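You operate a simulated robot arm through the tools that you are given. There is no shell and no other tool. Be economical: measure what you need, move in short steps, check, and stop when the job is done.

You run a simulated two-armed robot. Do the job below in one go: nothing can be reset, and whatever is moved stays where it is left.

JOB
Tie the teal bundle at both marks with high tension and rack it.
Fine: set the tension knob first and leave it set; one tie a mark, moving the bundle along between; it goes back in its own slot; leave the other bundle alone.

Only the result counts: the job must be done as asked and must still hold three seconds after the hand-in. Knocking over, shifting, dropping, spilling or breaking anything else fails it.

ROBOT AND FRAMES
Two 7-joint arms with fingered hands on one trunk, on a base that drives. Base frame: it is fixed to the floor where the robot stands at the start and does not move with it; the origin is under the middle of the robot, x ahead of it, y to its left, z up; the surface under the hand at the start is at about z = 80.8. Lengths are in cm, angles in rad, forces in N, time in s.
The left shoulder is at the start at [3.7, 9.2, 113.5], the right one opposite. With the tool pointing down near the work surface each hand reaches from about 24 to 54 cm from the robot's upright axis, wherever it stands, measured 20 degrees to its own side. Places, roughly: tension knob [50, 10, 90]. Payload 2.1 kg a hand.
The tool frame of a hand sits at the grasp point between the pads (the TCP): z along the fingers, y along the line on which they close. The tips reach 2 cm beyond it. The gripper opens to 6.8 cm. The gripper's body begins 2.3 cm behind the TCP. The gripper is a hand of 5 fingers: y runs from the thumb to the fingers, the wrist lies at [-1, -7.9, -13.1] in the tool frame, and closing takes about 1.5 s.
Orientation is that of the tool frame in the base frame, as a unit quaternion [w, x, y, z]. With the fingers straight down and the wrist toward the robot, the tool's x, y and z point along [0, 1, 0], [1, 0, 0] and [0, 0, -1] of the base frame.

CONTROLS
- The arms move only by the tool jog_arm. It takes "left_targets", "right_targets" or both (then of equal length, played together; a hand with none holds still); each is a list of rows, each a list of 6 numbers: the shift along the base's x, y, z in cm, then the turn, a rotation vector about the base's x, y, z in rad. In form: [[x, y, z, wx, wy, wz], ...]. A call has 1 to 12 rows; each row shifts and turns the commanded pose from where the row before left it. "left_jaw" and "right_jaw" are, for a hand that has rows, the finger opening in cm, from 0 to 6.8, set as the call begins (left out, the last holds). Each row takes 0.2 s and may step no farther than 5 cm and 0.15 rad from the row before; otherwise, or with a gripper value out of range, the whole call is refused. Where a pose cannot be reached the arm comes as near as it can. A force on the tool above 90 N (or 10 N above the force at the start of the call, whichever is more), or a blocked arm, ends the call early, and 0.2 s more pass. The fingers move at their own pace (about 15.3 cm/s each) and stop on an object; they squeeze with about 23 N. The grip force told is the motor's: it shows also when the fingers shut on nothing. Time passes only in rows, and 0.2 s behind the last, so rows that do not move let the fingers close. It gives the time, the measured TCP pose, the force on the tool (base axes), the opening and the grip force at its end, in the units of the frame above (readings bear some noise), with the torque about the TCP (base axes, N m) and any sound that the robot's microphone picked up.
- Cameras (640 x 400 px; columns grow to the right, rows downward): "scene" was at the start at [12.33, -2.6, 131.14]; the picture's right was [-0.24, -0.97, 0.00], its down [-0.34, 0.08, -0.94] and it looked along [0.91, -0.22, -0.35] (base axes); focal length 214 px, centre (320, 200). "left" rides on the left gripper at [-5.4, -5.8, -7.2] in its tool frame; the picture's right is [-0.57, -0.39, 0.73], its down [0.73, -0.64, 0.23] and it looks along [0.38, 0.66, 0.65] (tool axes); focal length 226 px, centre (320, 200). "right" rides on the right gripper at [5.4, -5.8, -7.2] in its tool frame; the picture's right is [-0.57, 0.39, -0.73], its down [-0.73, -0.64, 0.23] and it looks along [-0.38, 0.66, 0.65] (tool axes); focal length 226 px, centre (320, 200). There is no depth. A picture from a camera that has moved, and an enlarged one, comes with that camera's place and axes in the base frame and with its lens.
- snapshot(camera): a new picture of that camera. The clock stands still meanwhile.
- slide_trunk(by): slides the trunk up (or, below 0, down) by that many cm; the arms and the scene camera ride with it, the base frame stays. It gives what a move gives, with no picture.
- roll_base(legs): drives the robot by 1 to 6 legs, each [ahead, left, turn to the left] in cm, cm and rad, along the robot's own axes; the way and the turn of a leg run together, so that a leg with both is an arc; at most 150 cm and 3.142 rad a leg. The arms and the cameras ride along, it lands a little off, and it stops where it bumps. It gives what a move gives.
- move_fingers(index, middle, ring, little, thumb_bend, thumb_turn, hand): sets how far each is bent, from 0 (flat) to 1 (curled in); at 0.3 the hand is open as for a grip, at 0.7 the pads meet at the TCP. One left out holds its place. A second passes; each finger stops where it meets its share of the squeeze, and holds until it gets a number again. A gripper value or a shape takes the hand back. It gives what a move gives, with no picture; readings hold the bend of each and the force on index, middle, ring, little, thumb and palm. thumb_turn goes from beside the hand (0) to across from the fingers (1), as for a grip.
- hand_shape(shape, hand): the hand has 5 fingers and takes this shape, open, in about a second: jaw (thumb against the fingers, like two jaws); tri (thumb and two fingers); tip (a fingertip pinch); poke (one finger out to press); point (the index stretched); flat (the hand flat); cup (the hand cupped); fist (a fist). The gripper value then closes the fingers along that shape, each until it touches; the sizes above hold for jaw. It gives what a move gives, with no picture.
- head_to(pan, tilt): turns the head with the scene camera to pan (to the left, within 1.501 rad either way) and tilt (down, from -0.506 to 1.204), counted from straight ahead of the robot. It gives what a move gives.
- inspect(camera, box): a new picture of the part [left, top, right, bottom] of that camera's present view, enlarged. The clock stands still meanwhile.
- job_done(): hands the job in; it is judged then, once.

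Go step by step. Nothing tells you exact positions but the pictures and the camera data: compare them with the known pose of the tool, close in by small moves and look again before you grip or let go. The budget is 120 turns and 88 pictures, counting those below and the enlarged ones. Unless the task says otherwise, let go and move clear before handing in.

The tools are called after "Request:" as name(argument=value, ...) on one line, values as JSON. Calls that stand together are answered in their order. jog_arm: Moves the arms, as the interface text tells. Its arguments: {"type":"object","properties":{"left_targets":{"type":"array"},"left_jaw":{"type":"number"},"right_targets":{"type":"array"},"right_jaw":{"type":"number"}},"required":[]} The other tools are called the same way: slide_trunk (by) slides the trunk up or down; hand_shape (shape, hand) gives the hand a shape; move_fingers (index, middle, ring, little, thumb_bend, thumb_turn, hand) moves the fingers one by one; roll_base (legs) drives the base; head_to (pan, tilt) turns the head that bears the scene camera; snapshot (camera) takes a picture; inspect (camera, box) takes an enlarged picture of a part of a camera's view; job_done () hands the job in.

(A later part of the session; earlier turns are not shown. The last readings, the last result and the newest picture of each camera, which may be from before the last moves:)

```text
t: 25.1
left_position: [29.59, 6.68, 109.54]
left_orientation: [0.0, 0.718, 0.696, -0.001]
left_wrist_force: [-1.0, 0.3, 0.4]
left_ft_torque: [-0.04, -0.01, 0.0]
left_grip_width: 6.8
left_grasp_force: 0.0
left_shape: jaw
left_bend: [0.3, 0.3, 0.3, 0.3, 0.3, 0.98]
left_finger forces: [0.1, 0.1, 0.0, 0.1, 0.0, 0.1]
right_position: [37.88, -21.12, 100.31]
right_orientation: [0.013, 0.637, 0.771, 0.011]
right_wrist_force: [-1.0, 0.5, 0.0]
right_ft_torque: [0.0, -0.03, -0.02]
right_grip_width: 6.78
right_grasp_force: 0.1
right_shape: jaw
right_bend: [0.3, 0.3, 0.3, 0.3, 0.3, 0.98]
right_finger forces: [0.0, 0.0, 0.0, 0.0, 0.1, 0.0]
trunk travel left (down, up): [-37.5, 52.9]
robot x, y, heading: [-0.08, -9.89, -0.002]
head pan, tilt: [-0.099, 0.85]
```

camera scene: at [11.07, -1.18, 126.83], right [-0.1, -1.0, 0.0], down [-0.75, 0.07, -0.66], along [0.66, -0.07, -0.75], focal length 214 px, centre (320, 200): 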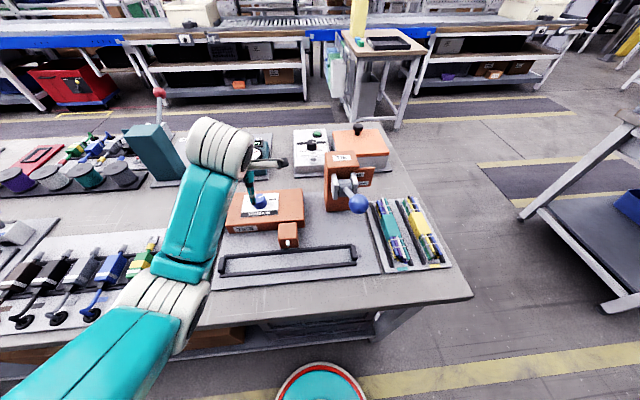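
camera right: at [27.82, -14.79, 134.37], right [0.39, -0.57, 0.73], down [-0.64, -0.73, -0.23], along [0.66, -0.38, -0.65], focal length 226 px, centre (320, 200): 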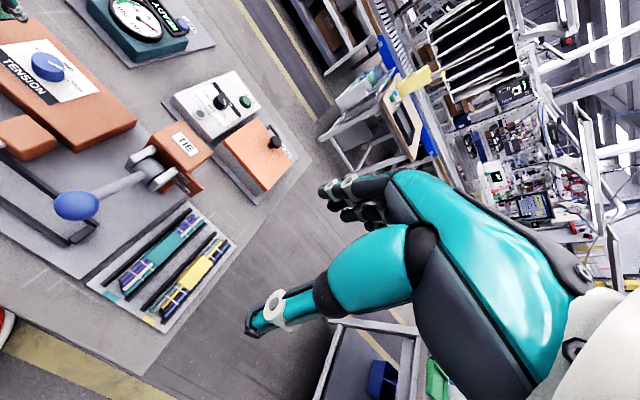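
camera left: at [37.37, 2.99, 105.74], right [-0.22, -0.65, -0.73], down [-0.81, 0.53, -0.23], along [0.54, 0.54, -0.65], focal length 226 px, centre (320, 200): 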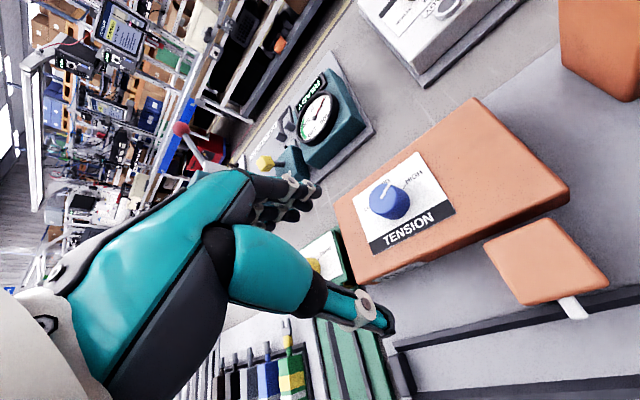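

Request:
jog_arm(right_targets=[[0, 0, 0, 0, 0.034, 0], [0, 0, 0, 0, 0, 0.14], [0, 0, 0, 0, 0, 0.14], [0, 0, 0, 0, 0, 0.14], [0, 0, 0, 0, 0, 0.14], [0, 0, 0, 0, 0, 0.14], [0, 0, 0, 0, 0, 0.14], [0, 0, 0, 0, 0, 0.14], [0, 0, 0, 0, 0, 0.14], [0, 0, 0, 0, 0, 0.14], [0, 0, 0, 0, 0, 0.12], [0, 0, 0, 0, 0, 0]])

Request:
snapshot(camera="right")

Request:
snapshot(camera="scene")

```text
t: 27.7
left_position: [29.62, 6.71, 109.53]
left_orientation: [-0.001, 0.718, 0.696, 0.0]
left_wrist_force: [0.3, -0.9, 0.7]
left_ft_torque: [0.01, 0.01, 0.03]
left_grip_width: 6.78
left_grasp_force: 0.0
left_shape: jaw
left_bend: [0.3, 0.3, 0.3, 0.3, 0.3, 0.98]
left_finger forces: [0.0, 0.0, 0.0, 0.0, 0.1, 0.1]
right_position: [31.04, -17.72, 100.46]
right_orientation: [0.032, 0.238, 0.971, -0.01]
right_wrist_force: [0.3, -0.1, -0.5]
right_ft_torque: [-0.02, -0.03, 0.03]
right_grip_width: 6.79
right_grasp_force: 0.0
right_shape: jaw
right_bend: [0.3, 0.3, 0.3, 0.3, 0.3, 0.98]
right_finger forces: [0.1, 0.1, 0.0, 0.1, 0.0, 0.0]
right hand out of reach, approached as far as the arm can: row 6, 7, 8, 9, 10, 11
trunk travel left (down, up): [-37.5, 52.9]
robot x, y, heading: [-0.07, -10.05, 0.002]
head pan, tilt: [-0.099, 0.85]
```

```text
56 pictures are left
camera right: at [22.97, -20.15, 107.38], right [0.64, 0.11, 0.76], down [0.37, -0.91, -0.18], along [0.68, 0.39, -0.62], focal length 226 px, centre (320, 200)
```

right: 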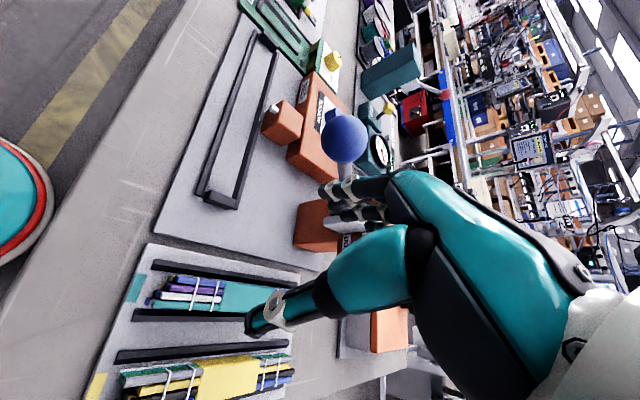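

```text
55 pictures are left
camera scene: at [11.06, -11.2, 126.83], right [-0.1, -0.99, 0.0], down [-0.75, 0.07, -0.66], along [0.66, -0.07, -0.75], focal length 214 px, centre (320, 200)
```

scene: 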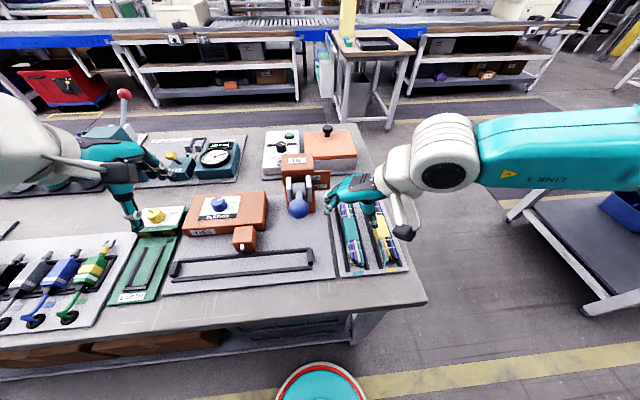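

The right wrist stops near 1.05 rad relative to the robot. If I stand further right with the robot turned left 0.7 rad, the needed wrist turn drops to ~0.87. I'll drive there.

Request:
roll_base(legs=[[0, -28, 0], [0, 0, 0.7]])

Request:
head_to(pan=-0.3, tilt=0.85)

Request:
snapshot(camera="scene")

```text
t: 31.5
left_position: [11.86, -6.1, 109.56]
left_orientation: [0.0, 0.438, 0.899, 0.0]
left_wrist_force: [-0.7, -1.2, -0.3]
left_ft_torque: [0.01, -0.01, -0.01]
left_grip_width: 6.77
left_grasp_force: 0.1
left_shape: jaw
left_bend: [0.3, 0.3, 0.3, 0.3, 0.3, 0.98]
left_finger forces: [0.0, 0.1, 0.0, 0.1, 0.1, 0.1]
right_position: [28.63, -24.04, 100.46]
right_orientation: [0.033, -0.107, 0.994, 0.002]
right_wrist_force: [-0.1, -0.4, -0.2]
right_ft_torque: [0.01, 0.01, 0.0]
right_grip_width: 6.8
right_grasp_force: 0.1
right_shape: jaw
right_bend: [0.3, 0.3, 0.3, 0.3, 0.3, 0.98]
right_finger forces: [0.0, 0.0, 0.0, 0.0, 0.0, 0.0]
trunk travel left (down, up): [-37.5, 52.9]
robot x, y, heading: [-0.17, -37.48, 0.696]
head pan, tilt: [-0.099, 0.85]
```

```text
t: 32.2
left_position: [11.89, -6.01, 109.44]
left_orientation: [0.0, 0.437, 0.9, -0.001]
left_wrist_force: [-0.4, -0.1, -0.3]
left_ft_torque: [0.02, 0.01, 0.0]
left_grip_width: 6.77
left_grasp_force: 0.0
left_shape: jaw
left_bend: [0.3, 0.3, 0.3, 0.3, 0.3, 0.98]
left_finger forces: [0.0, 0.0, 0.0, 0.1, 0.1, 0.0]
right_position: [28.62, -23.99, 100.54]
right_orientation: [0.034, -0.107, 0.994, 0.003]
right_wrist_force: [0.4, -0.5, 0.1]
right_ft_torque: [0.01, 0.01, 0.0]
right_grip_width: 6.76
right_grasp_force: 0.0
right_shape: jaw
right_bend: [0.3, 0.3, 0.3, 0.3, 0.3, 0.98]
right_finger forces: [0.0, 0.1, 0.0, 0.1, 0.0, 0.0]
trunk travel left (down, up): [-37.5, 52.9]
robot x, y, heading: [0.22, -38.2, 0.695]
head pan, tilt: [-0.3, 0.85]
```

```text
54 pictures are left
camera scene: at [9.7, -33.2, 126.83], right [0.39, -0.92, 0.0], down [-0.69, -0.29, -0.66], along [0.61, 0.25, -0.75], focal length 214 px, centre (320, 200)
```

scene: 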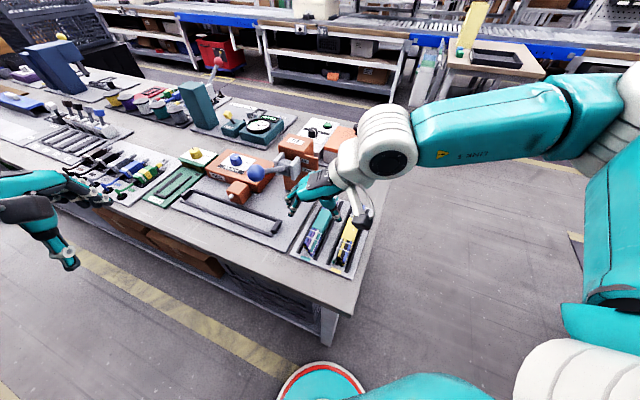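

Now I need only −0.21 rad; straighten and move above the bundle.

Request:
jog_arm(right_targets=[[0, 0, 0, 0, 0, -0.11], [0, 0, 0, 0, 0, -0.105], [0, 0, 0, -0.013, 0.067, 0], [2.5, 0.5, -1, 0, 0, 0], [2.5, 0.5, -1, 0, 0, 0], [2.5, 0.6, -1, 0, 0, 0], [2.5, 0.6, -0.5, 0, 0, 0], [0.7, 0.5, 0, 0, 0, 0], [0, 0, 0, 0, 0, 0]])

Request:
snapshot(camera="right")

Request:
inspect(camera="scene", box=[250, 130, 410, 290])

```text
t: 34.2
left_position: [11.9, -6.2, 109.59]
left_orientation: [0.0, 0.437, 0.899, 0.0]
left_wrist_force: [0.0, -0.9, 0.4]
left_ft_torque: [-0.01, -0.04, 0.0]
left_grip_width: 6.77
left_grasp_force: 0.0
left_shape: jaw
left_bend: [0.3, 0.3, 0.3, 0.3, 0.3, 0.98]
left_finger forces: [0.1, 0.1, 0.0, 0.0, 0.0, 0.1]
right_position: [33.57, -23.12, 98.56]
right_orientation: [0.0, -0.001, 1.0, -0.008]
right_wrist_force: [1.0, 0.2, -0.3]
right_ft_torque: [-0.02, -0.02, 0.0]
right_grip_width: 6.81
right_grasp_force: 0.1
right_shape: jaw
right_bend: [0.3, 0.3, 0.3, 0.3, 0.3, 0.98]
right_finger forces: [0.0, 0.1, 0.0, 0.1, 0.1, 0.0]
right hand out of reach, approached as far as the arm can: row 6, 7, 8
trunk travel left (down, up): [-37.5, 52.9]
robot x, y, heading: [-0.32, -37.99, 0.696]
head pan, tilt: [-0.3, 0.85]
```

```text
53 pictures are left
camera right: at [28.08, -28.89, 105.93], right [0.57, 0.4, 0.72], down [0.73, -0.64, -0.22], along [0.38, 0.65, -0.66], focal length 226 px, centre (320, 200)
```

right: 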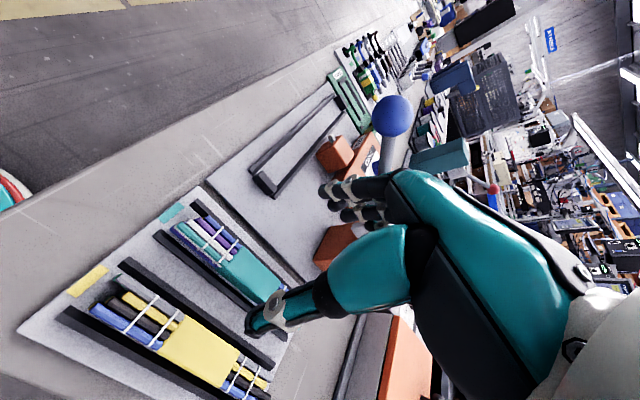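

```text
2.50 times, centred on (330, 210) of scene
camera zoom: at [9.7, -33.2, 126.83], right [0.39, -0.92, 0.0], down [-0.69, -0.29, -0.66], along [0.61, 0.25, -0.75], focal length 536 px, centre (295, 175)
```

zoom: 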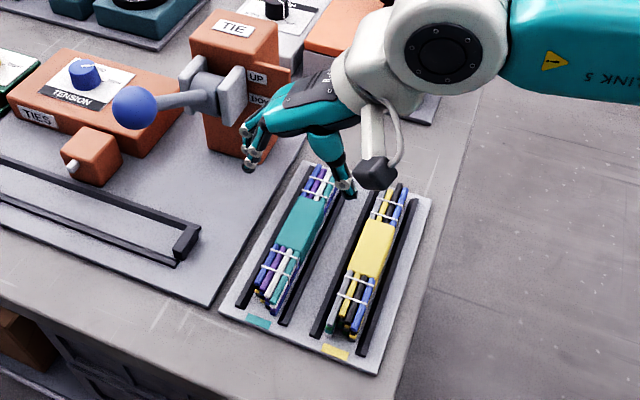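

Reach improves the lower the hand is relative to the shoulder, so I'll raise the trunk 12 cm and then move the hand over and down.

Request:
slide_trunk(by=12)

Request:
jog_arm(right_targets=[[0, 0, -4, 0, 0, 0], [0, 0, -4, 0, 0, 0], [0, 0, -4, 0, 0, 0], [2, 0.5, -1, 0, 0, 0], [2, 0.6, 0, 0, 0, 0], [1.7, 0.6, 0, 0, 0, 0], [0, 0, 0, 0, 0, 0]])

```text
t: 35.7
left_position: [11.91, -6.12, 121.53]
left_orientation: [0.0, 0.437, 0.9, 0.0]
left_wrist_force: [-0.7, -0.2, 0.0]
left_ft_torque: [0.04, 0.03, 0.02]
left_grip_width: 6.78
left_grasp_force: 0.0
left_shape: jaw
left_bend: [0.3, 0.3, 0.3, 0.3, 0.3, 0.98]
left_finger forces: [0.0, 0.1, 0.1, 0.1, 0.0, 0.0]
right_position: [33.38, -23.11, 110.98]
right_orientation: [0.006, 0.002, 1.0, -0.002]
right_wrist_force: [-0.2, 0.5, 0.9]
right_ft_torque: [-0.01, 0.0, -0.02]
right_grip_width: 6.79
right_grasp_force: 0.0
right_shape: jaw
right_bend: [0.3, 0.3, 0.3, 0.3, 0.3, 0.98]
right_finger forces: [0.0, 0.1, 0.0, 0.0, 0.0, 0.1]
trunk travel left (down, up): [-49.5, 40.9]
robot x, y, heading: [0.01, -37.56, 0.697]
head pan, tilt: [-0.3, 0.85]
```

```text
t: 37.3
left_position: [11.97, -6.21, 121.41]
left_orientation: [0.0, 0.438, 0.899, 0.0]
left_wrist_force: [0.1, 0.3, -0.7]
left_ft_torque: [0.02, 0.02, -0.01]
left_grip_width: 6.78
left_grasp_force: 0.0
left_shape: jaw
left_bend: [0.3, 0.3, 0.3, 0.3, 0.3, 0.98]
left_finger forces: [0.0, 0.0, 0.1, 0.0, 0.0, 0.0]
right_position: [34.77, -22.22, 98.0]
right_orientation: [0.005, 0.001, 1.0, -0.003]
right_wrist_force: [0.1, -0.5, 1.0]
right_ft_torque: [0.03, -0.02, 0.01]
right_grip_width: 6.79
right_grasp_force: 0.1
right_shape: jaw
right_bend: [0.3, 0.3, 0.3, 0.3, 0.3, 0.98]
right_finger forces: [0.0, 0.1, 0.0, 0.0, 0.0, 0.0]
right hand out of reach, approached as far as the arm can: row 4, 5, 6
trunk travel left (down, up): [-49.5, 40.9]
robot x, y, heading: [-0.25, -37.92, 0.696]
head pan, tilt: [-0.3, 0.85]
```

Still short. Better idea: stand at the right end of the table facing it (heading π/2), so the hand grips across the bundle with its natural wrist pose. The side table there is far away, so I'll drive around.

Request:
roll_base(legs=[[-15.4, -18.3, 0], [0, 0, 0.875], [0, -29, 0]])

Request:
head_to(pan=-0.1, tilt=0.85)

Request:
snapshot(camera="scene")

```text
t: 42.9
left_position: [11.81, -32.35, 121.62]
left_orientation: [0.0, 0.021, 1.0, 0.0]
left_wrist_force: [-0.6, 0.2, 0.6]
left_ft_torque: [-0.03, 0.01, 0.0]
left_grip_width: 6.78
left_grasp_force: 0.0
left_shape: jaw
left_bend: [0.3, 0.3, 0.3, 0.3, 0.3, 0.98]
left_finger forces: [0.1, 0.0, 0.0, 0.0, 0.0, 0.1]
right_position: [38.87, -25.43, 97.97]
right_orientation: [0.007, -0.417, 0.909, 0.001]
right_wrist_force: [0.0, -0.6, 0.0]
right_ft_torque: [-0.01, -0.01, 0.01]
right_grip_width: 6.79
right_grasp_force: 0.1
right_shape: jaw
right_bend: [0.3, 0.3, 0.3, 0.3, 0.3, 0.98]
right_finger forces: [0.0, 0.0, 0.0, 0.1, 0.0, 0.1]
trunk travel left (down, up): [-49.5, 40.9]
robot x, y, heading: [28.04, -62.12, 1.561]
head pan, tilt: [-0.3, 0.85]
```

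```text
t: 43.6
left_position: [11.78, -32.44, 121.51]
left_orientation: [0.0, 0.021, 1.0, -0.001]
left_wrist_force: [0.3, -0.8, 0.4]
left_ft_torque: [0.0, -0.02, 0.01]
left_grip_width: 6.77
left_grasp_force: 0.2
left_shape: jaw
left_bend: [0.3, 0.3, 0.3, 0.3, 0.3, 0.98]
left_finger forces: [0.0, 0.0, 0.1, 0.0, 0.0, 0.0]
right_position: [38.86, -25.42, 97.87]
right_orientation: [0.007, -0.417, 0.909, 0.0]
right_wrist_force: [0.0, -0.1, 0.1]
right_ft_torque: [-0.01, 0.0, -0.01]
right_grip_width: 6.77
right_grasp_force: 0.0
right_shape: jaw
right_bend: [0.3, 0.3, 0.3, 0.3, 0.3, 0.98]
right_finger forces: [0.0, 0.1, 0.0, 0.0, 0.1, 0.1]
trunk travel left (down, up): [-49.5, 40.9]
robot x, y, heading: [28.07, -62.06, 1.561]
head pan, tilt: [-0.099, 0.85]
```

```text
51 pictures are left
camera scene: at [29.07, -52.6, 138.89], right [0.99, -0.11, 0.0], down [-0.08, -0.75, -0.66], along [0.07, 0.66, -0.75], focal length 214 px, centre (320, 200)
```

scene: 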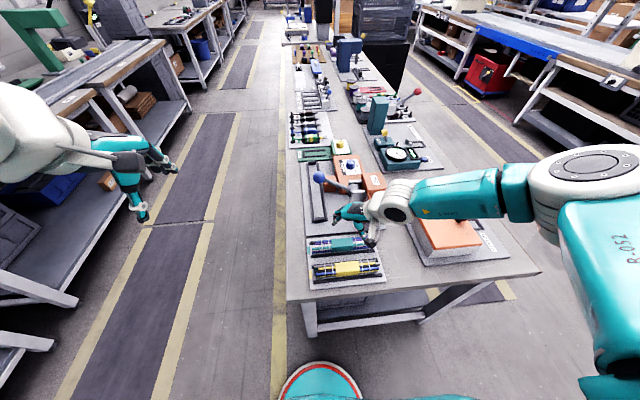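

Good stance. Turn the wrist back by 0.86 and look at the bundle from close above.

Request:
jog_arm(right_targets=[[0, 0.5, 0, 0, 0, -0.14], [0, 0.5, 0, 0, 0, -0.145], [0, 0.5, 0, 0, 0, -0.145], [0, 0.5, 0, 0, 0, -0.145], [0, 0.5, 0, 0, 0, -0.145], [0, 0.5, 0, 0, 0, -0.14], [0.4, 1, -2, -0.008, 0.013, 0], [0, 0, 0, 0, 0, 0]])

Request:
snapshot(camera="right")

Request:
inspect(camera="scene", box=[280, 160, 420, 300])

```text
t: 45.4
left_position: [11.62, -32.26, 121.56]
left_orientation: [-0.001, 0.02, 1.0, -0.001]
left_wrist_force: [-0.4, -0.2, 1.2]
left_ft_torque: [0.03, -0.04, 0.01]
left_grip_width: 6.79
left_grasp_force: 0.1
left_shape: jaw
left_bend: [0.3, 0.3, 0.3, 0.3, 0.3, 0.98]
left_finger forces: [0.1, 0.0, 0.0, 0.0, 0.0, 0.0]
right_position: [39.25, -21.36, 95.91]
right_orientation: [-0.001, 0.0, 1.0, -0.007]
right_wrist_force: [0.6, -0.2, 0.1]
right_ft_torque: [0.0, 0.0, -0.01]
right_grip_width: 6.78
right_grasp_force: 0.0
right_shape: jaw
right_bend: [0.3, 0.3, 0.3, 0.3, 0.3, 0.98]
right_finger forces: [0.0, 0.1, 0.0, 0.0, 0.1, 0.0]
trunk travel left (down, up): [-49.5, 40.9]
robot x, y, heading: [27.95, -62.17, 1.562]
head pan, tilt: [-0.099, 0.85]
```

```text
50 pictures are left
camera right: at [33.79, -27.2, 103.23], right [0.57, 0.4, 0.72], down [0.73, -0.64, -0.22], along [0.38, 0.65, -0.66], focal length 226 px, centre (320, 200)
```

right: 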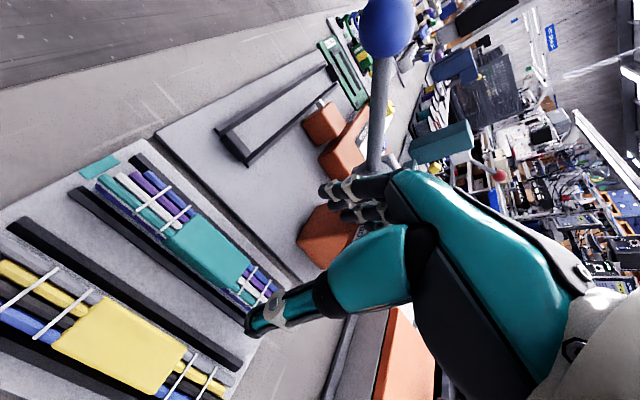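

```text
2.86 times, centred on (350, 230) of scene
camera zoom: at [29.06, -52.6, 138.89], right [0.99, -0.11, 0.0], down [-0.08, -0.75, -0.66], along [0.07, 0.66, -0.75], focal length 613 px, centre (234, 114)
```

zoom: 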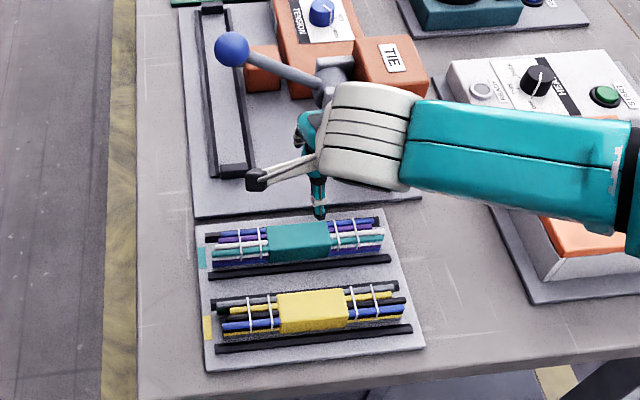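

Request:
inspect(camera="scene", box=[320, 225, 380, 270])

Request:
inspect(camera="right", box=[60, 140, 300, 380])

```text
8.89 times, centred on (350, 248) of scene
camera zoom: at [29.06, -52.6, 138.89], right [0.99, -0.11, 0.0], down [-0.08, -0.75, -0.66], along [0.07, 0.66, -0.75], focal length 1906 px, centre (53, -222)
```

zoom: 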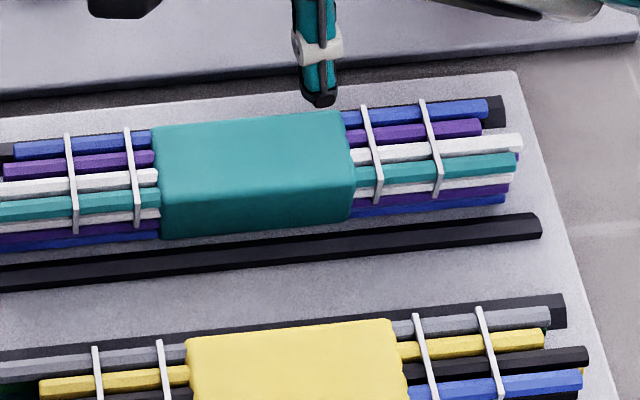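

```text
1.67 times, centred on (180, 260) of right
camera zoom: at [33.79, -27.2, 103.23], right [0.57, 0.4, 0.72], down [0.73, -0.64, -0.22], along [0.38, 0.65, -0.66], focal length 377 px, centre (553, 100)
```

zoom: 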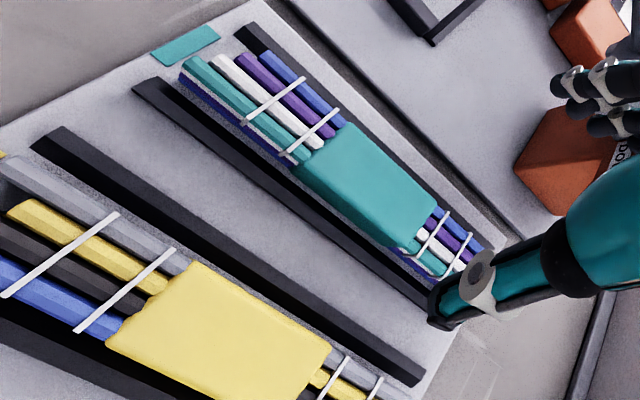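

Teal sleeve: centre ≈(39.05,−21.7), top z≈83.8; rails' tops z≈82.6. I'll descend to just above and check.

Request:
jog_arm(right_targets=[[-0.2, -0.35, -3, 0, 0, 0], [0, 0, -3, 0, 0, 0], [0, 0, -2.4, 0, 0, 0], [0, 0, 0, 0, 0, 0]])

Request:
snapshot(camera="right")

Request:
inspect(camera="scene", box=[300, 200, 400, 275])

```text
t: 46.4
left_position: [11.66, -32.3, 121.44]
left_orientation: [0.0, 0.022, 1.0, 0.0]
left_wrist_force: [-0.2, -0.5, 0.0]
left_ft_torque: [0.02, 0.03, 0.0]
left_grip_width: 6.78
left_grasp_force: 0.1
left_shape: jaw
left_bend: [0.3, 0.3, 0.3, 0.3, 0.3, 0.98]
left_finger forces: [0.1, 0.0, 0.0, 0.1, 0.0, 0.0]
right_position: [39.05, -21.69, 87.49]
right_orientation: [0.0, 0.0, 1.0, -0.007]
right_wrist_force: [-0.3, 0.9, 0.0]
right_ft_torque: [0.0, 0.03, -0.02]
right_grip_width: 6.8
right_grasp_force: 0.1
right_shape: jaw
right_bend: [0.3, 0.3, 0.3, 0.3, 0.3, 0.98]
right_finger forces: [0.0, 0.0, 0.0, 0.0, 0.0, 0.0]
trunk travel left (down, up): [-49.5, 40.9]
robot x, y, heading: [28.32, -61.93, 1.56]
head pan, tilt: [-0.099, 0.85]
```

```text
46 pictures are left
camera right: at [33.54, -27.49, 94.78], right [0.57, 0.4, 0.72], down [0.73, -0.64, -0.22], along [0.38, 0.65, -0.66], focal length 226 px, centre (320, 200)
```

right: 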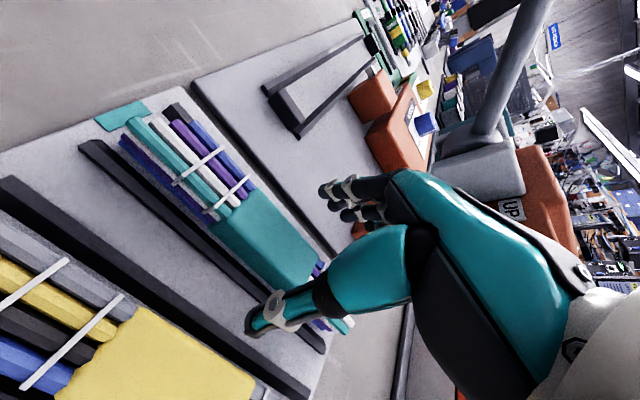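

```text
5.33 times, centred on (350, 238) of scene
camera zoom: at [29.05, -52.6, 138.89], right [0.99, -0.11, 0.0], down [-0.08, -0.75, -0.66], along [0.07, 0.66, -0.75], focal length 1144 px, centre (160, 0)
```

zoom: 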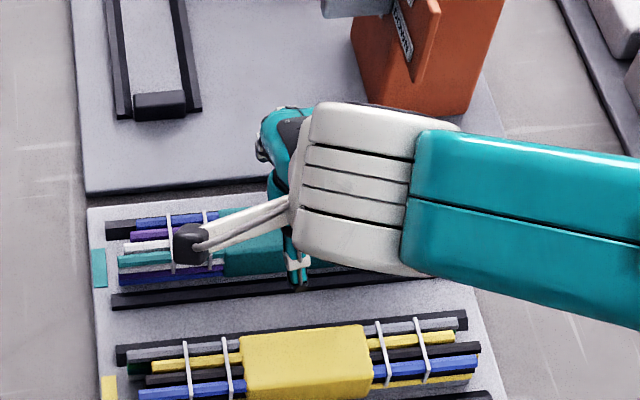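

Aligned: thumb is over the gap between the bundles. Lower to z≈84.8 and close.

Request:
jog_arm(right_targets=[[0, 0, -1.5, 0, 0, 0], [0, 0, -1.2, 0, 0, 0], [0, 0, 0, 0, 0, 0]])

Request:
jog_arm(right_targets=[[0, 0, 0, 0, 0, 0], [0, 0, 0, 0, 0, 0], [0, 0, 0, 0, 0, 0], [0, 0, 0, 0, 0, 0], [0, 0, 0, 0, 0, 0], [0, 0, 0, 0, 0, 0], [0, 0, 0, 0, 0, 0], [0, 0, 0, 0, 0, 0]], right_jaw=0)

Request:
snapshot(camera="right")

```text
t: 47.2
left_position: [11.82, -32.33, 121.57]
left_orientation: [-0.001, 0.021, 1.0, 0.001]
left_wrist_force: [0.0, -0.6, -0.9]
left_ft_torque: [-0.01, -0.02, 0.01]
left_grip_width: 6.78
left_grasp_force: 0.1
left_shape: jaw
left_bend: [0.3, 0.3, 0.3, 0.3, 0.3, 0.98]
left_finger forces: [0.0, 0.0, 0.0, 0.0, 0.0, 0.0]
right_position: [38.94, -21.71, 84.75]
right_orientation: [0.0, -0.001, 1.0, -0.008]
right_wrist_force: [-0.1, -0.5, -0.2]
right_ft_torque: [0.01, -0.01, 0.02]
right_grip_width: 6.78
right_grasp_force: 0.1
right_shape: jaw
right_bend: [0.3, 0.3, 0.3, 0.3, 0.3, 0.98]
right_finger forces: [0.0, 0.0, 0.1, 0.0, 0.1, 0.1]
trunk travel left (down, up): [-49.5, 40.9]
robot x, y, heading: [28.15, -62.04, 1.566]
head pan, tilt: [-0.099, 0.85]
```

```text
t: 49.0
left_position: [11.74, -32.27, 121.56]
left_orientation: [0.0, 0.021, 1.0, 0.0]
left_wrist_force: [0.1, -0.6, 0.2]
left_ft_torque: [-0.01, -0.02, -0.01]
left_grip_width: 6.8
left_grasp_force: 0.1
left_shape: jaw
left_bend: [0.3, 0.3, 0.3, 0.3, 0.3, 0.98]
left_finger forces: [0.1, 0.0, 0.0, 0.0, 0.0, 0.1]
right_position: [38.89, -21.8, 84.76]
right_orientation: [0.0, 0.001, 1.0, -0.007]
right_wrist_force: [-1.0, 0.5, 0.6]
right_ft_torque: [-0.05, -0.02, 0.08]
right_grip_width: 2.41
right_grasp_force: 23.1
right_shape: jaw
right_bend: [0.74, 0.44, 0.41, 0.47, 0.76, 1.0]
right_finger forces: [12.1, 5.4, 2.7, 0.0, 19.9, 0.0]
trunk travel left (down, up): [-49.5, 40.9]
robot x, y, heading: [28.21, -62.39, 1.558]
head pan, tilt: [-0.099, 0.85]
```

```text
44 pictures are left
camera right: at [33.49, -27.53, 92.1], right [0.57, 0.4, 0.72], down [0.73, -0.64, -0.22], along [0.38, 0.65, -0.66], focal length 226 px, centre (320, 200)
```

right: 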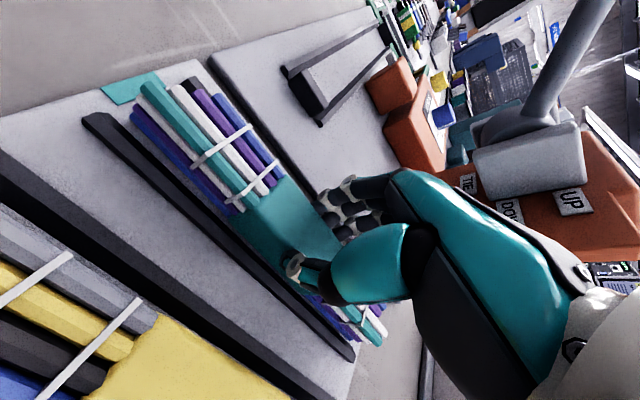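

Grip force and width (2.4 cm) say the sleeve is held. Lift a little and check.

Request:
jog_arm(right_targets=[[0, 0, 1, 0, 0, 0], [0, 0, 1.5, 0, 0, 0], [0, 0, 2, 0, 0, 0], [0, 0, 2, 0, 0, 0], [0, 0, 0, 0, 0, 0]])

Request:
snapshot(camera="right")

Request:
inspect(camera="scene", box=[280, 180, 420, 285])

```text
t: 50.2
left_position: [11.69, -32.27, 121.52]
left_orientation: [0.0, 0.021, 1.0, 0.0]
left_wrist_force: [0.1, -0.9, 0.3]
left_ft_torque: [0.01, 0.01, -0.02]
left_grip_width: 6.75
left_grasp_force: 0.1
left_shape: jaw
left_bend: [0.3, 0.3, 0.3, 0.3, 0.3, 0.98]
left_finger forces: [0.0, 0.1, 0.1, 0.0, 0.0, 0.0]
right_position: [39.03, -21.75, 91.41]
right_orientation: [0.0, 0.0, 1.0, -0.007]
right_wrist_force: [0.2, 0.4, -1.7]
right_ft_torque: [-0.04, 0.0, -0.02]
right_grip_width: 2.37
right_grasp_force: 23.0
right_shape: jaw
right_bend: [0.74, 0.45, 0.44, 0.47, 0.76, 1.0]
right_finger forces: [12.8, 5.1, 2.7, 0.1, 20.5, 0.0]
trunk travel left (down, up): [-49.5, 40.9]
robot x, y, heading: [28.35, -62.3, 1.563]
head pan, tilt: [-0.099, 0.85]
```

```text
43 pictures are left
camera right: at [33.45, -27.56, 98.71], right [0.57, 0.4, 0.72], down [0.73, -0.64, -0.22], along [0.38, 0.65, -0.66], focal length 226 px, centre (320, 200)
```

right: 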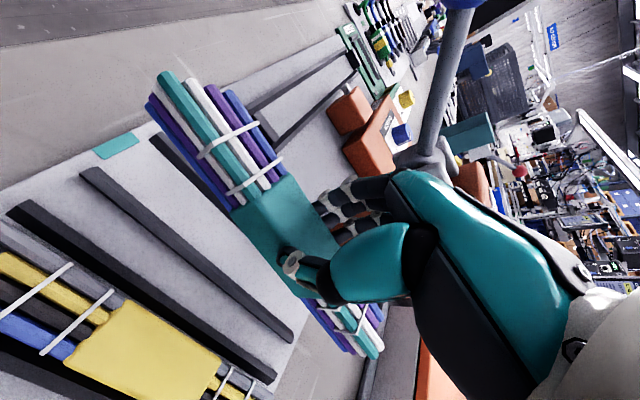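

```text
3.81 times, centred on (350, 232) of scene
camera zoom: at [29.06, -52.59, 138.89], right [0.99, -0.11, 0.0], down [-0.08, -0.75, -0.66], along [0.07, 0.66, -0.75], focal length 817 px, centre (206, 76)
```

zoom: 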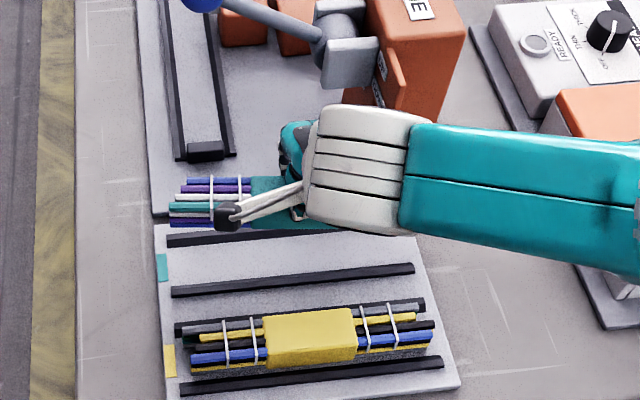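

The bundle is held cleanly, and its slot is empty and unchanged. I'll lift it high with the hand pulled back, then drive back round to the front of the tying station.

Request:
jog_arm(right_targets=[[0, -1, 4, 0, 0, 0], [0, -1, 4, 0, 0, 0], [0, -1, 4, 0, 0, 0], [0, -1, 4, 0, 0, 0], [0, -1, 4, 0, 0, 0], [0, -1, 4, 0, 0, 0], [0, 0, 0, 0, 0, 0]])

Request:
roll_base(legs=[[0, 31, 0], [0, 0, -1.56], [0, 70, 0]])

Request:
snapshot(camera="scene")

```text
t: 51.8
left_position: [11.68, -32.36, 121.41]
left_orientation: [0.0, 0.021, 1.0, 0.0]
left_wrist_force: [-0.5, 0.6, 0.3]
left_ft_torque: [0.01, -0.02, 0.01]
left_grip_width: 6.78
left_grasp_force: 0.1
left_shape: jaw
left_bend: [0.3, 0.3, 0.3, 0.3, 0.3, 0.98]
left_finger forces: [0.0, 0.0, 0.1, 0.1, 0.1, 0.1]
right_position: [38.98, -27.67, 115.43]
right_orientation: [0.0, 0.0, 1.0, -0.007]
right_wrist_force: [0.4, 0.3, -1.3]
right_ft_torque: [-0.04, -0.04, 0.0]
right_grip_width: 2.35
right_grasp_force: 23.4
right_shape: jaw
right_bend: [0.74, 0.45, 0.45, 0.47, 0.76, 0.99]
right_finger forces: [13.0, 4.8, 2.7, 0.1, 20.6, 0.0]
trunk travel left (down, up): [-49.5, 40.9]
robot x, y, heading: [28.1, -62.02, 1.559]
head pan, tilt: [-0.099, 0.85]
```

```text
t: 61.1
left_position: [25.33, 24.82, 121.58]
left_orientation: [0.0, 0.711, 0.703, 0.0]
left_wrist_force: [-0.8, -0.3, -0.5]
left_ft_torque: [-0.02, 0.01, -0.01]
left_grip_width: 6.75
left_grasp_force: 0.0
left_shape: jaw
left_bend: [0.3, 0.3, 0.3, 0.3, 0.3, 0.98]
left_finger forces: [0.0, 0.1, 0.0, 0.1, 0.0, 0.0]
right_position: [30.91, -2.07, 115.33]
right_orientation: [-0.004, 0.696, 0.718, -0.005]
right_wrist_force: [-0.3, -1.1, -1.5]
right_ft_torque: [0.0, 0.0, 0.0]
right_grip_width: 2.33
right_grasp_force: 22.4
right_shape: jaw
right_bend: [0.74, 0.45, 0.45, 0.47, 0.76, 0.99]
right_finger forces: [12.9, 4.7, 2.6, 0.0, 20.3, 0.1]
trunk travel left (down, up): [-49.5, 40.9]
robot x, y, heading: [-3.75, 7.18, 0.022]
head pan, tilt: [-0.099, 0.85]
```

```text
41 pictures are left
camera scene: at [6.09, 6.6, 138.89], right [-0.08, -1.0, 0.0], down [-0.75, 0.06, -0.66], along [0.66, -0.05, -0.75], focal length 214 px, centre (320, 200)
```

scene: 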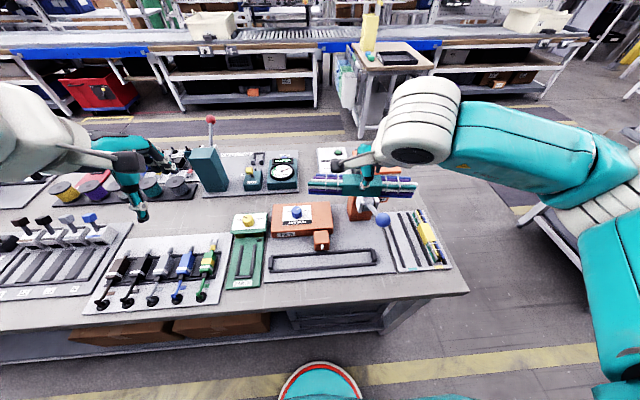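

Now over the station. I'll measure the trough, nozzle and stops closely.

Request:
inspect(camera="scene", box=[250, 195, 410, 295])

Request:
snapshot(camera="right")

Request:
snapshot(camera="left")

```text
4.00 times, centred on (330, 245) of scene
camera zoom: at [6.09, 6.6, 138.89], right [-0.08, -1.0, 0.0], down [-0.75, 0.06, -0.66], along [0.66, -0.05, -0.75], focal length 858 px, centre (280, 20)
```

zoom: 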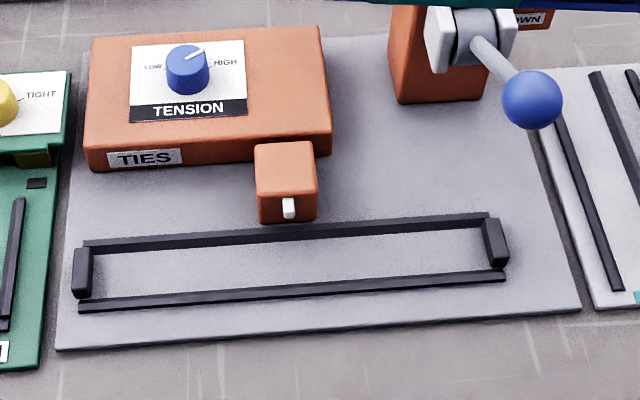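

```text
39 pictures are left
camera right: at [25.04, 3.06, 122.76], right [0.41, -0.55, 0.72], down [-0.62, -0.75, -0.22], along [0.67, -0.36, -0.66], focal length 226 px, centre (320, 200)
```

right: 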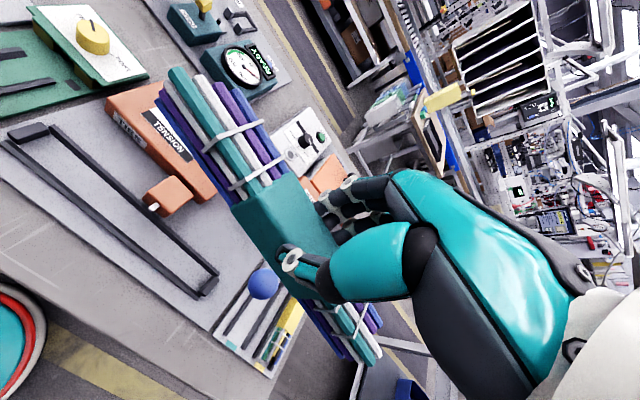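

```text
38 pictures are left
camera left: at [19.54, 19.53, 128.84], right [-0.39, -0.56, -0.73], down [-0.63, 0.74, -0.23], along [0.67, 0.37, -0.65], focal length 226 px, centre (320, 200)
```

left: 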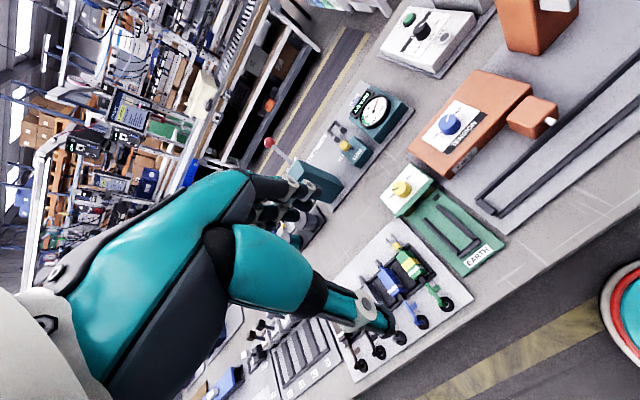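

Nozzle y≈3.7, trough centre x≈32.9, stops at y≈−10 and 17.5; ball ≈(33.2,−9.5,100). The bundle must come down left of the ball, so I'll descend at y=4 and then slide to the right below ball height.

Request:
jog_arm(right_targets=[[0.5, 2, 0, 0.002, -0.013, -0.031], [0.5, 2, -1, 0, 0, 0], [0.5, 2, -3, 0, 0, 0], [0.4, 0, -4, 0, 0, 0], [0, 0, -4, 0, 0, 0], [0, 0, -4, 0, 0, 0], [0, 0, -3, 0, 0, 0], [0, 0, 0, 0, 0, 0]])

Request:
snapshot(camera="right")

Request:
inspect(camera="scene", box=[240, 185, 400, 285])

```text
t: 62.9
left_position: [25.32, 24.82, 121.53]
left_orientation: [-0.001, 0.711, 0.704, 0.001]
left_wrist_force: [0.4, -0.4, -0.2]
left_ft_torque: [-0.03, -0.03, 0.0]
left_grip_width: 6.78
left_grasp_force: 0.1
left_shape: jaw
left_bend: [0.3, 0.3, 0.3, 0.3, 0.3, 0.98]
left_finger forces: [0.1, 0.0, 0.0, 0.0, 0.0, 0.0]
right_position: [32.81, 3.96, 96.3]
right_orientation: [-0.002, 0.707, 0.707, -0.001]
right_wrist_force: [-0.5, 0.5, -0.6]
right_ft_torque: [0.04, -0.03, -0.04]
right_grip_width: 2.35
right_grasp_force: 23.1
right_shape: jaw
right_bend: [0.74, 0.46, 0.47, 0.47, 0.77, 0.98]
right_finger forces: [12.9, 4.8, 2.8, 0.1, 20.4, 0.0]
trunk travel left (down, up): [-49.5, 40.9]
robot x, y, heading: [-3.47, 7.5, 0.015]
head pan, tilt: [-0.099, 0.85]
```

```text
37 pictures are left
camera right: at [27.03, 9.36, 103.59], right [0.39, -0.57, 0.73], down [-0.64, -0.73, -0.23], along [0.66, -0.38, -0.65], focal length 226 px, centre (320, 200)
```

right: 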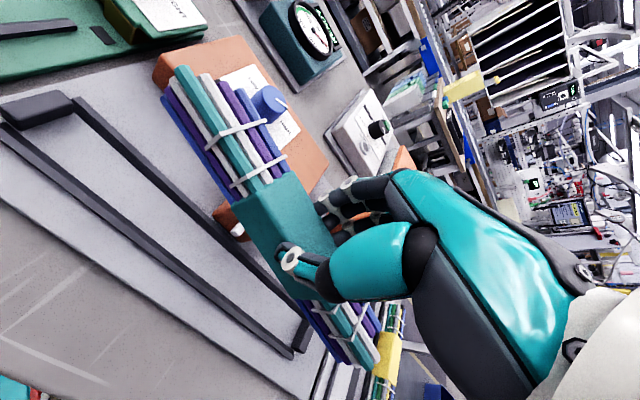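

```text
4.00 times, centred on (320, 235) of scene
camera zoom: at [6.09, 6.58, 138.89], right [-0.08, -1.0, 0.0], down [-0.75, 0.06, -0.66], along [0.66, -0.05, -0.75], focal length 858 px, centre (320, 60)
```

zoom: 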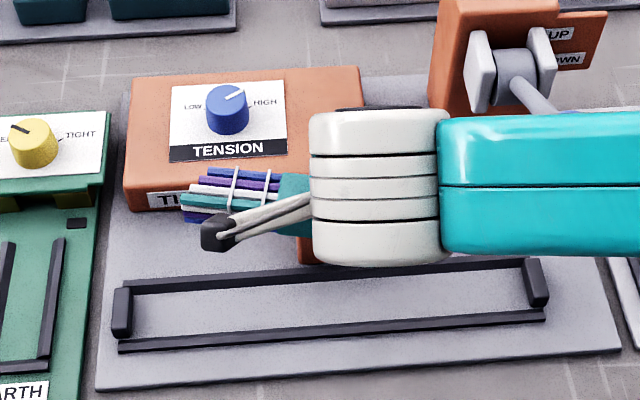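

Request:
snapshot(camera="scene")

```text
35 pictures are left
camera scene: at [6.09, 6.58, 138.89], right [-0.08, -1.0, 0.0], down [-0.75, 0.06, -0.66], along [0.66, -0.05, -0.75], focal length 214 px, centre (320, 200)
```

scene: 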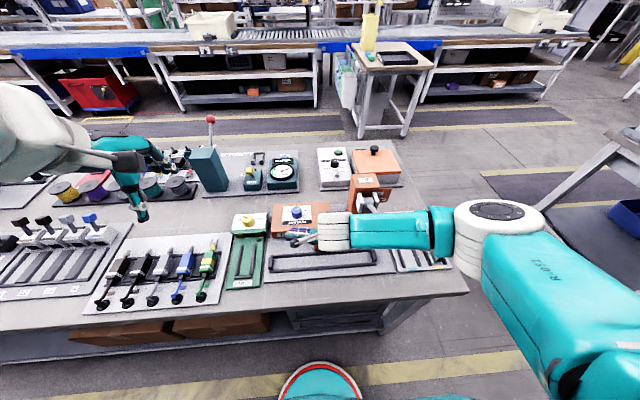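

The forearm runs sideways close to the lever ball. I'll raise the trunk a bit and back off slightly so the arm is more stretched and higher before going lower.

Request:
slide_trunk(by=6)

Request:
roll_base(legs=[[-3, 0, -0.018]])

Request:
jog_arm(right_targets=[[1, 0, -3, 0, 0, 0], [1, 0, -3, 0, 0, 0], [1, 0, -2, 0, 0, 0], [0, 0, 0, 0, 0, 0]])

Request:
snapshot(camera="scene")

```text
t: 63.9
left_position: [25.47, 24.87, 127.49]
left_orientation: [-0.001, 0.711, 0.704, 0.0]
left_wrist_force: [0.1, -0.3, 0.4]
left_ft_torque: [-0.02, 0.03, 0.01]
left_grip_width: 6.78
left_grasp_force: 0.1
left_shape: jaw
left_bend: [0.3, 0.3, 0.3, 0.3, 0.3, 0.98]
left_finger forces: [0.1, 0.0, 0.0, 0.0, 0.1, 0.1]
right_position: [32.75, 3.79, 102.34]
right_orientation: [-0.001, 0.707, 0.707, 0.0]
right_wrist_force: [-0.6, -0.7, -1.3]
right_ft_torque: [0.01, 0.0, -0.01]
right_grip_width: 2.34
right_grasp_force: 22.9
right_shape: jaw
right_bend: [0.74, 0.46, 0.47, 0.47, 0.77, 0.98]
right_finger forces: [12.9, 4.6, 2.6, 0.1, 20.4, 0.0]
trunk travel left (down, up): [-55.5, 34.9]
robot x, y, heading: [-3.99, 7.64, 0.019]
head pan, tilt: [-0.099, 0.85]
```

```text
t: 64.8
left_position: [22.59, 24.32, 127.53]
left_orientation: [0.0, 0.716, 0.698, 0.0]
left_wrist_force: [0.4, -0.8, 0.6]
left_ft_torque: [0.01, -0.01, 0.02]
left_grip_width: 6.77
left_grasp_force: 0.1
left_shape: jaw
left_bend: [0.3, 0.3, 0.3, 0.3, 0.3, 0.98]
left_finger forces: [0.0, 0.1, 0.1, 0.0, 0.1, 0.0]
right_position: [29.7, 3.11, 102.46]
right_orientation: [0.0, 0.713, 0.701, 0.0]
right_wrist_force: [-0.8, -0.5, -2.0]
right_ft_torque: [-0.02, -0.02, -0.01]
right_grip_width: 2.34
right_grasp_force: 22.4
right_shape: jaw
right_bend: [0.74, 0.46, 0.47, 0.47, 0.77, 0.98]
right_finger forces: [13.0, 4.7, 2.8, 0.0, 20.5, 0.1]
trunk travel left (down, up): [-55.5, 34.9]
robot x, y, heading: [-6.91, 7.28, 0.002]
head pan, tilt: [-0.099, 0.85]
```

```text
t: 65.8
left_position: [22.67, 24.31, 127.51]
left_orientation: [0.0, 0.717, 0.697, 0.001]
left_wrist_force: [0.0, -0.9, 0.4]
left_ft_torque: [0.01, -0.03, 0.0]
left_grip_width: 6.76
left_grasp_force: 0.0
left_shape: jaw
left_bend: [0.3, 0.3, 0.3, 0.3, 0.3, 0.98]
left_finger forces: [0.0, 0.0, 0.0, 0.1, 0.1, 0.1]
right_position: [32.73, 3.15, 94.41]
right_orientation: [-0.002, 0.713, 0.701, -0.001]
right_wrist_force: [-0.4, 0.0, -1.4]
right_ft_torque: [0.01, 0.03, 0.02]
right_grip_width: 2.32
right_grasp_force: 23.6
right_shape: jaw
right_bend: [0.74, 0.46, 0.47, 0.47, 0.77, 0.98]
right_finger forces: [13.1, 4.6, 2.7, 0.1, 20.3, 0.0]
trunk travel left (down, up): [-55.5, 34.9]
robot x, y, heading: [-6.36, 7.3, 0.006]
head pan, tilt: [-0.099, 0.85]
```

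```text
34 pictures are left
camera scene: at [2.67, 6.37, 144.9], right [-0.1, -1.0, 0.0], down [-0.75, 0.07, -0.66], along [0.66, -0.06, -0.75], focal length 214 px, centre (320, 200)
```

scene: 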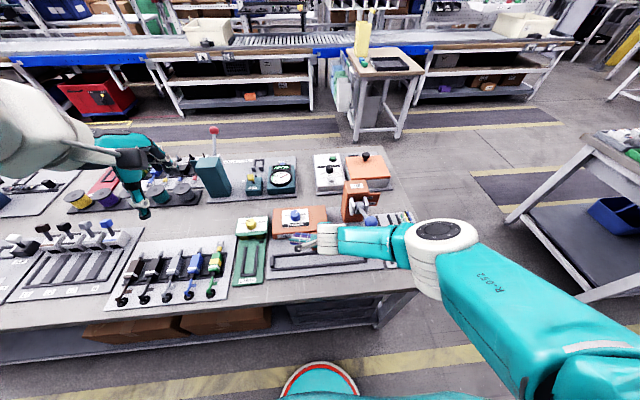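

Much better clearance. Now slide right below ball height and lower part way over the trough.

Request:
jog_arm(right_targets=[[0, 0, -1.5, 0, 0, 0.017], [0, -1.8, -1, 0, 0, 0], [0, -1.7, -1, 0, 0, 0], [0, 0, -2, 0, 0, 0], [0, 0, 0, 0, 0, 0]])

Request:
snapshot(camera="right")

Request:
inspect(camera="scene", box=[250, 180, 430, 290])

```text
t: 67.0
left_position: [22.7, 24.54, 127.48]
left_orientation: [-0.001, 0.717, 0.697, 0.0]
left_wrist_force: [0.4, 0.1, -0.1]
left_ft_torque: [-0.02, 0.03, 0.03]
left_grip_width: 6.8
left_grasp_force: 0.0
left_shape: jaw
left_bend: [0.3, 0.3, 0.3, 0.3, 0.3, 0.98]
left_finger forces: [0.0, 0.0, 0.0, 0.1, 0.0, 0.1]
right_position: [32.89, -0.33, 89.07]
right_orientation: [0.0, 0.707, 0.707, 0.001]
right_wrist_force: [-0.7, -0.3, -1.1]
right_ft_torque: [-0.01, -0.01, -0.02]
right_grip_width: 2.28
right_grasp_force: 22.7
right_shape: jaw
right_bend: [0.74, 0.46, 0.47, 0.47, 0.77, 0.98]
right_finger forces: [13.1, 4.6, 2.9, 0.0, 20.5, 0.0]
trunk travel left (down, up): [-55.5, 34.9]
robot x, y, heading: [-7.15, 7.61, 0.007]
head pan, tilt: [-0.099, 0.85]
```

```text
33 pictures are left
camera right: at [26.97, 5.06, 96.29], right [0.39, -0.57, 0.73], down [-0.64, -0.73, -0.23], along [0.66, -0.38, -0.65], focal length 226 px, centre (320, 200)
```

right: 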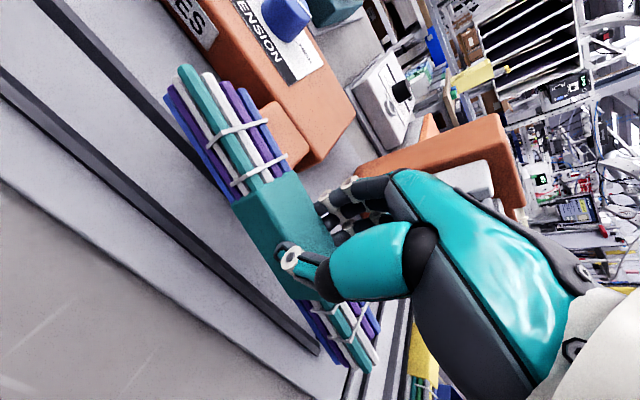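

```text
3.56 times, centred on (340, 235) of scene
camera zoom: at [2.68, 6.37, 144.9], right [-0.1, -1.0, 0.0], down [-0.75, 0.07, -0.66], along [0.66, -0.06, -0.75], focal length 763 px, centre (249, 76)
```

zoom: 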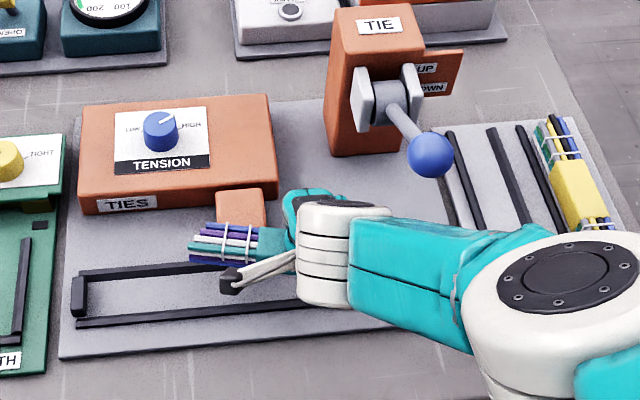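

Request:
inspect(camera="right", box=[80, 40, 320, 280])

```text
1.67 times, centred on (200, 160) of right
camera zoom: at [26.97, 5.06, 96.29], right [0.39, -0.57, 0.73], down [-0.64, -0.73, -0.23], along [0.66, -0.38, -0.65], focal length 377 px, centre (520, 267)
```

zoom: 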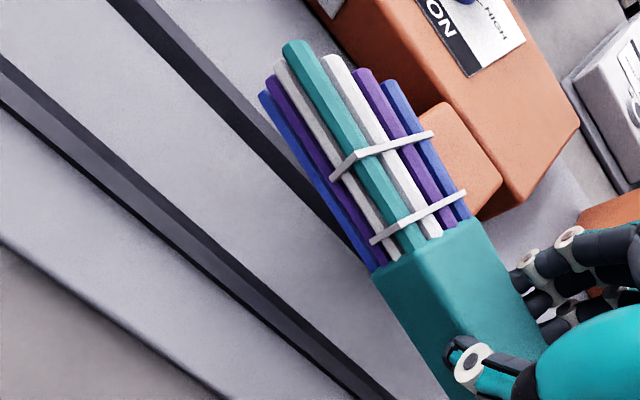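

Trough centre is x≈33.0. Lower gently.

Request:
jog_arm(right_targets=[[0.1, 0, -1.5, 0, 0, 0], [0, 0, -1.2, 0, 0, 0], [0, 0, -0.7, 0, 0, 0], [0, 0, -0.4, 0, 0, 0], [0, 0, 0, 0, 0, 0]])

Request:
inspect(camera="right", box=[80, 40, 400, 400])

```text
t: 68.2
left_position: [22.7, 24.36, 127.4]
left_orientation: [0.001, 0.717, 0.697, 0.0]
left_wrist_force: [-0.4, -0.2, -0.5]
left_ft_torque: [0.0, -0.04, 0.01]
left_grip_width: 6.79
left_grasp_force: 0.1
left_shape: jaw
left_bend: [0.3, 0.3, 0.3, 0.3, 0.3, 0.98]
left_finger forces: [0.1, 0.1, 0.0, 0.0, 0.0, 0.0]
right_position: [32.31, -0.46, 87.91]
right_orientation: [0.0, 0.708, 0.707, 0.002]
right_wrist_force: [0.9, 0.2, -2.9]
right_ft_torque: [0.01, 0.03, 0.0]
right_grip_width: 2.32
right_grasp_force: 23.0
right_shape: jaw
right_bend: [0.74, 0.46, 0.47, 0.47, 0.77, 0.98]
right_finger forces: [13.2, 4.6, 2.8, 0.1, 20.5, 0.1]
right hand out of reach, approached as far as the arm can: row 1, 2, 3
trunk travel left (down, up): [-55.5, 34.9]
robot x, y, heading: [-6.73, 7.32, 0.003]
head pan, tilt: [-0.099, 0.85]
```

```text
1.11 times, centred on (240, 220) of right
camera zoom: at [26.48, 4.88, 95.21], right [0.38, -0.57, 0.73], down [-0.64, -0.73, -0.23], along [0.66, -0.38, -0.65], focal length 251 px, centre (409, 178)
```

zoom: 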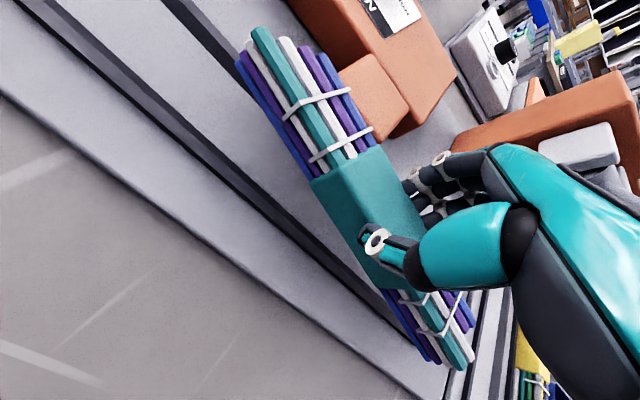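

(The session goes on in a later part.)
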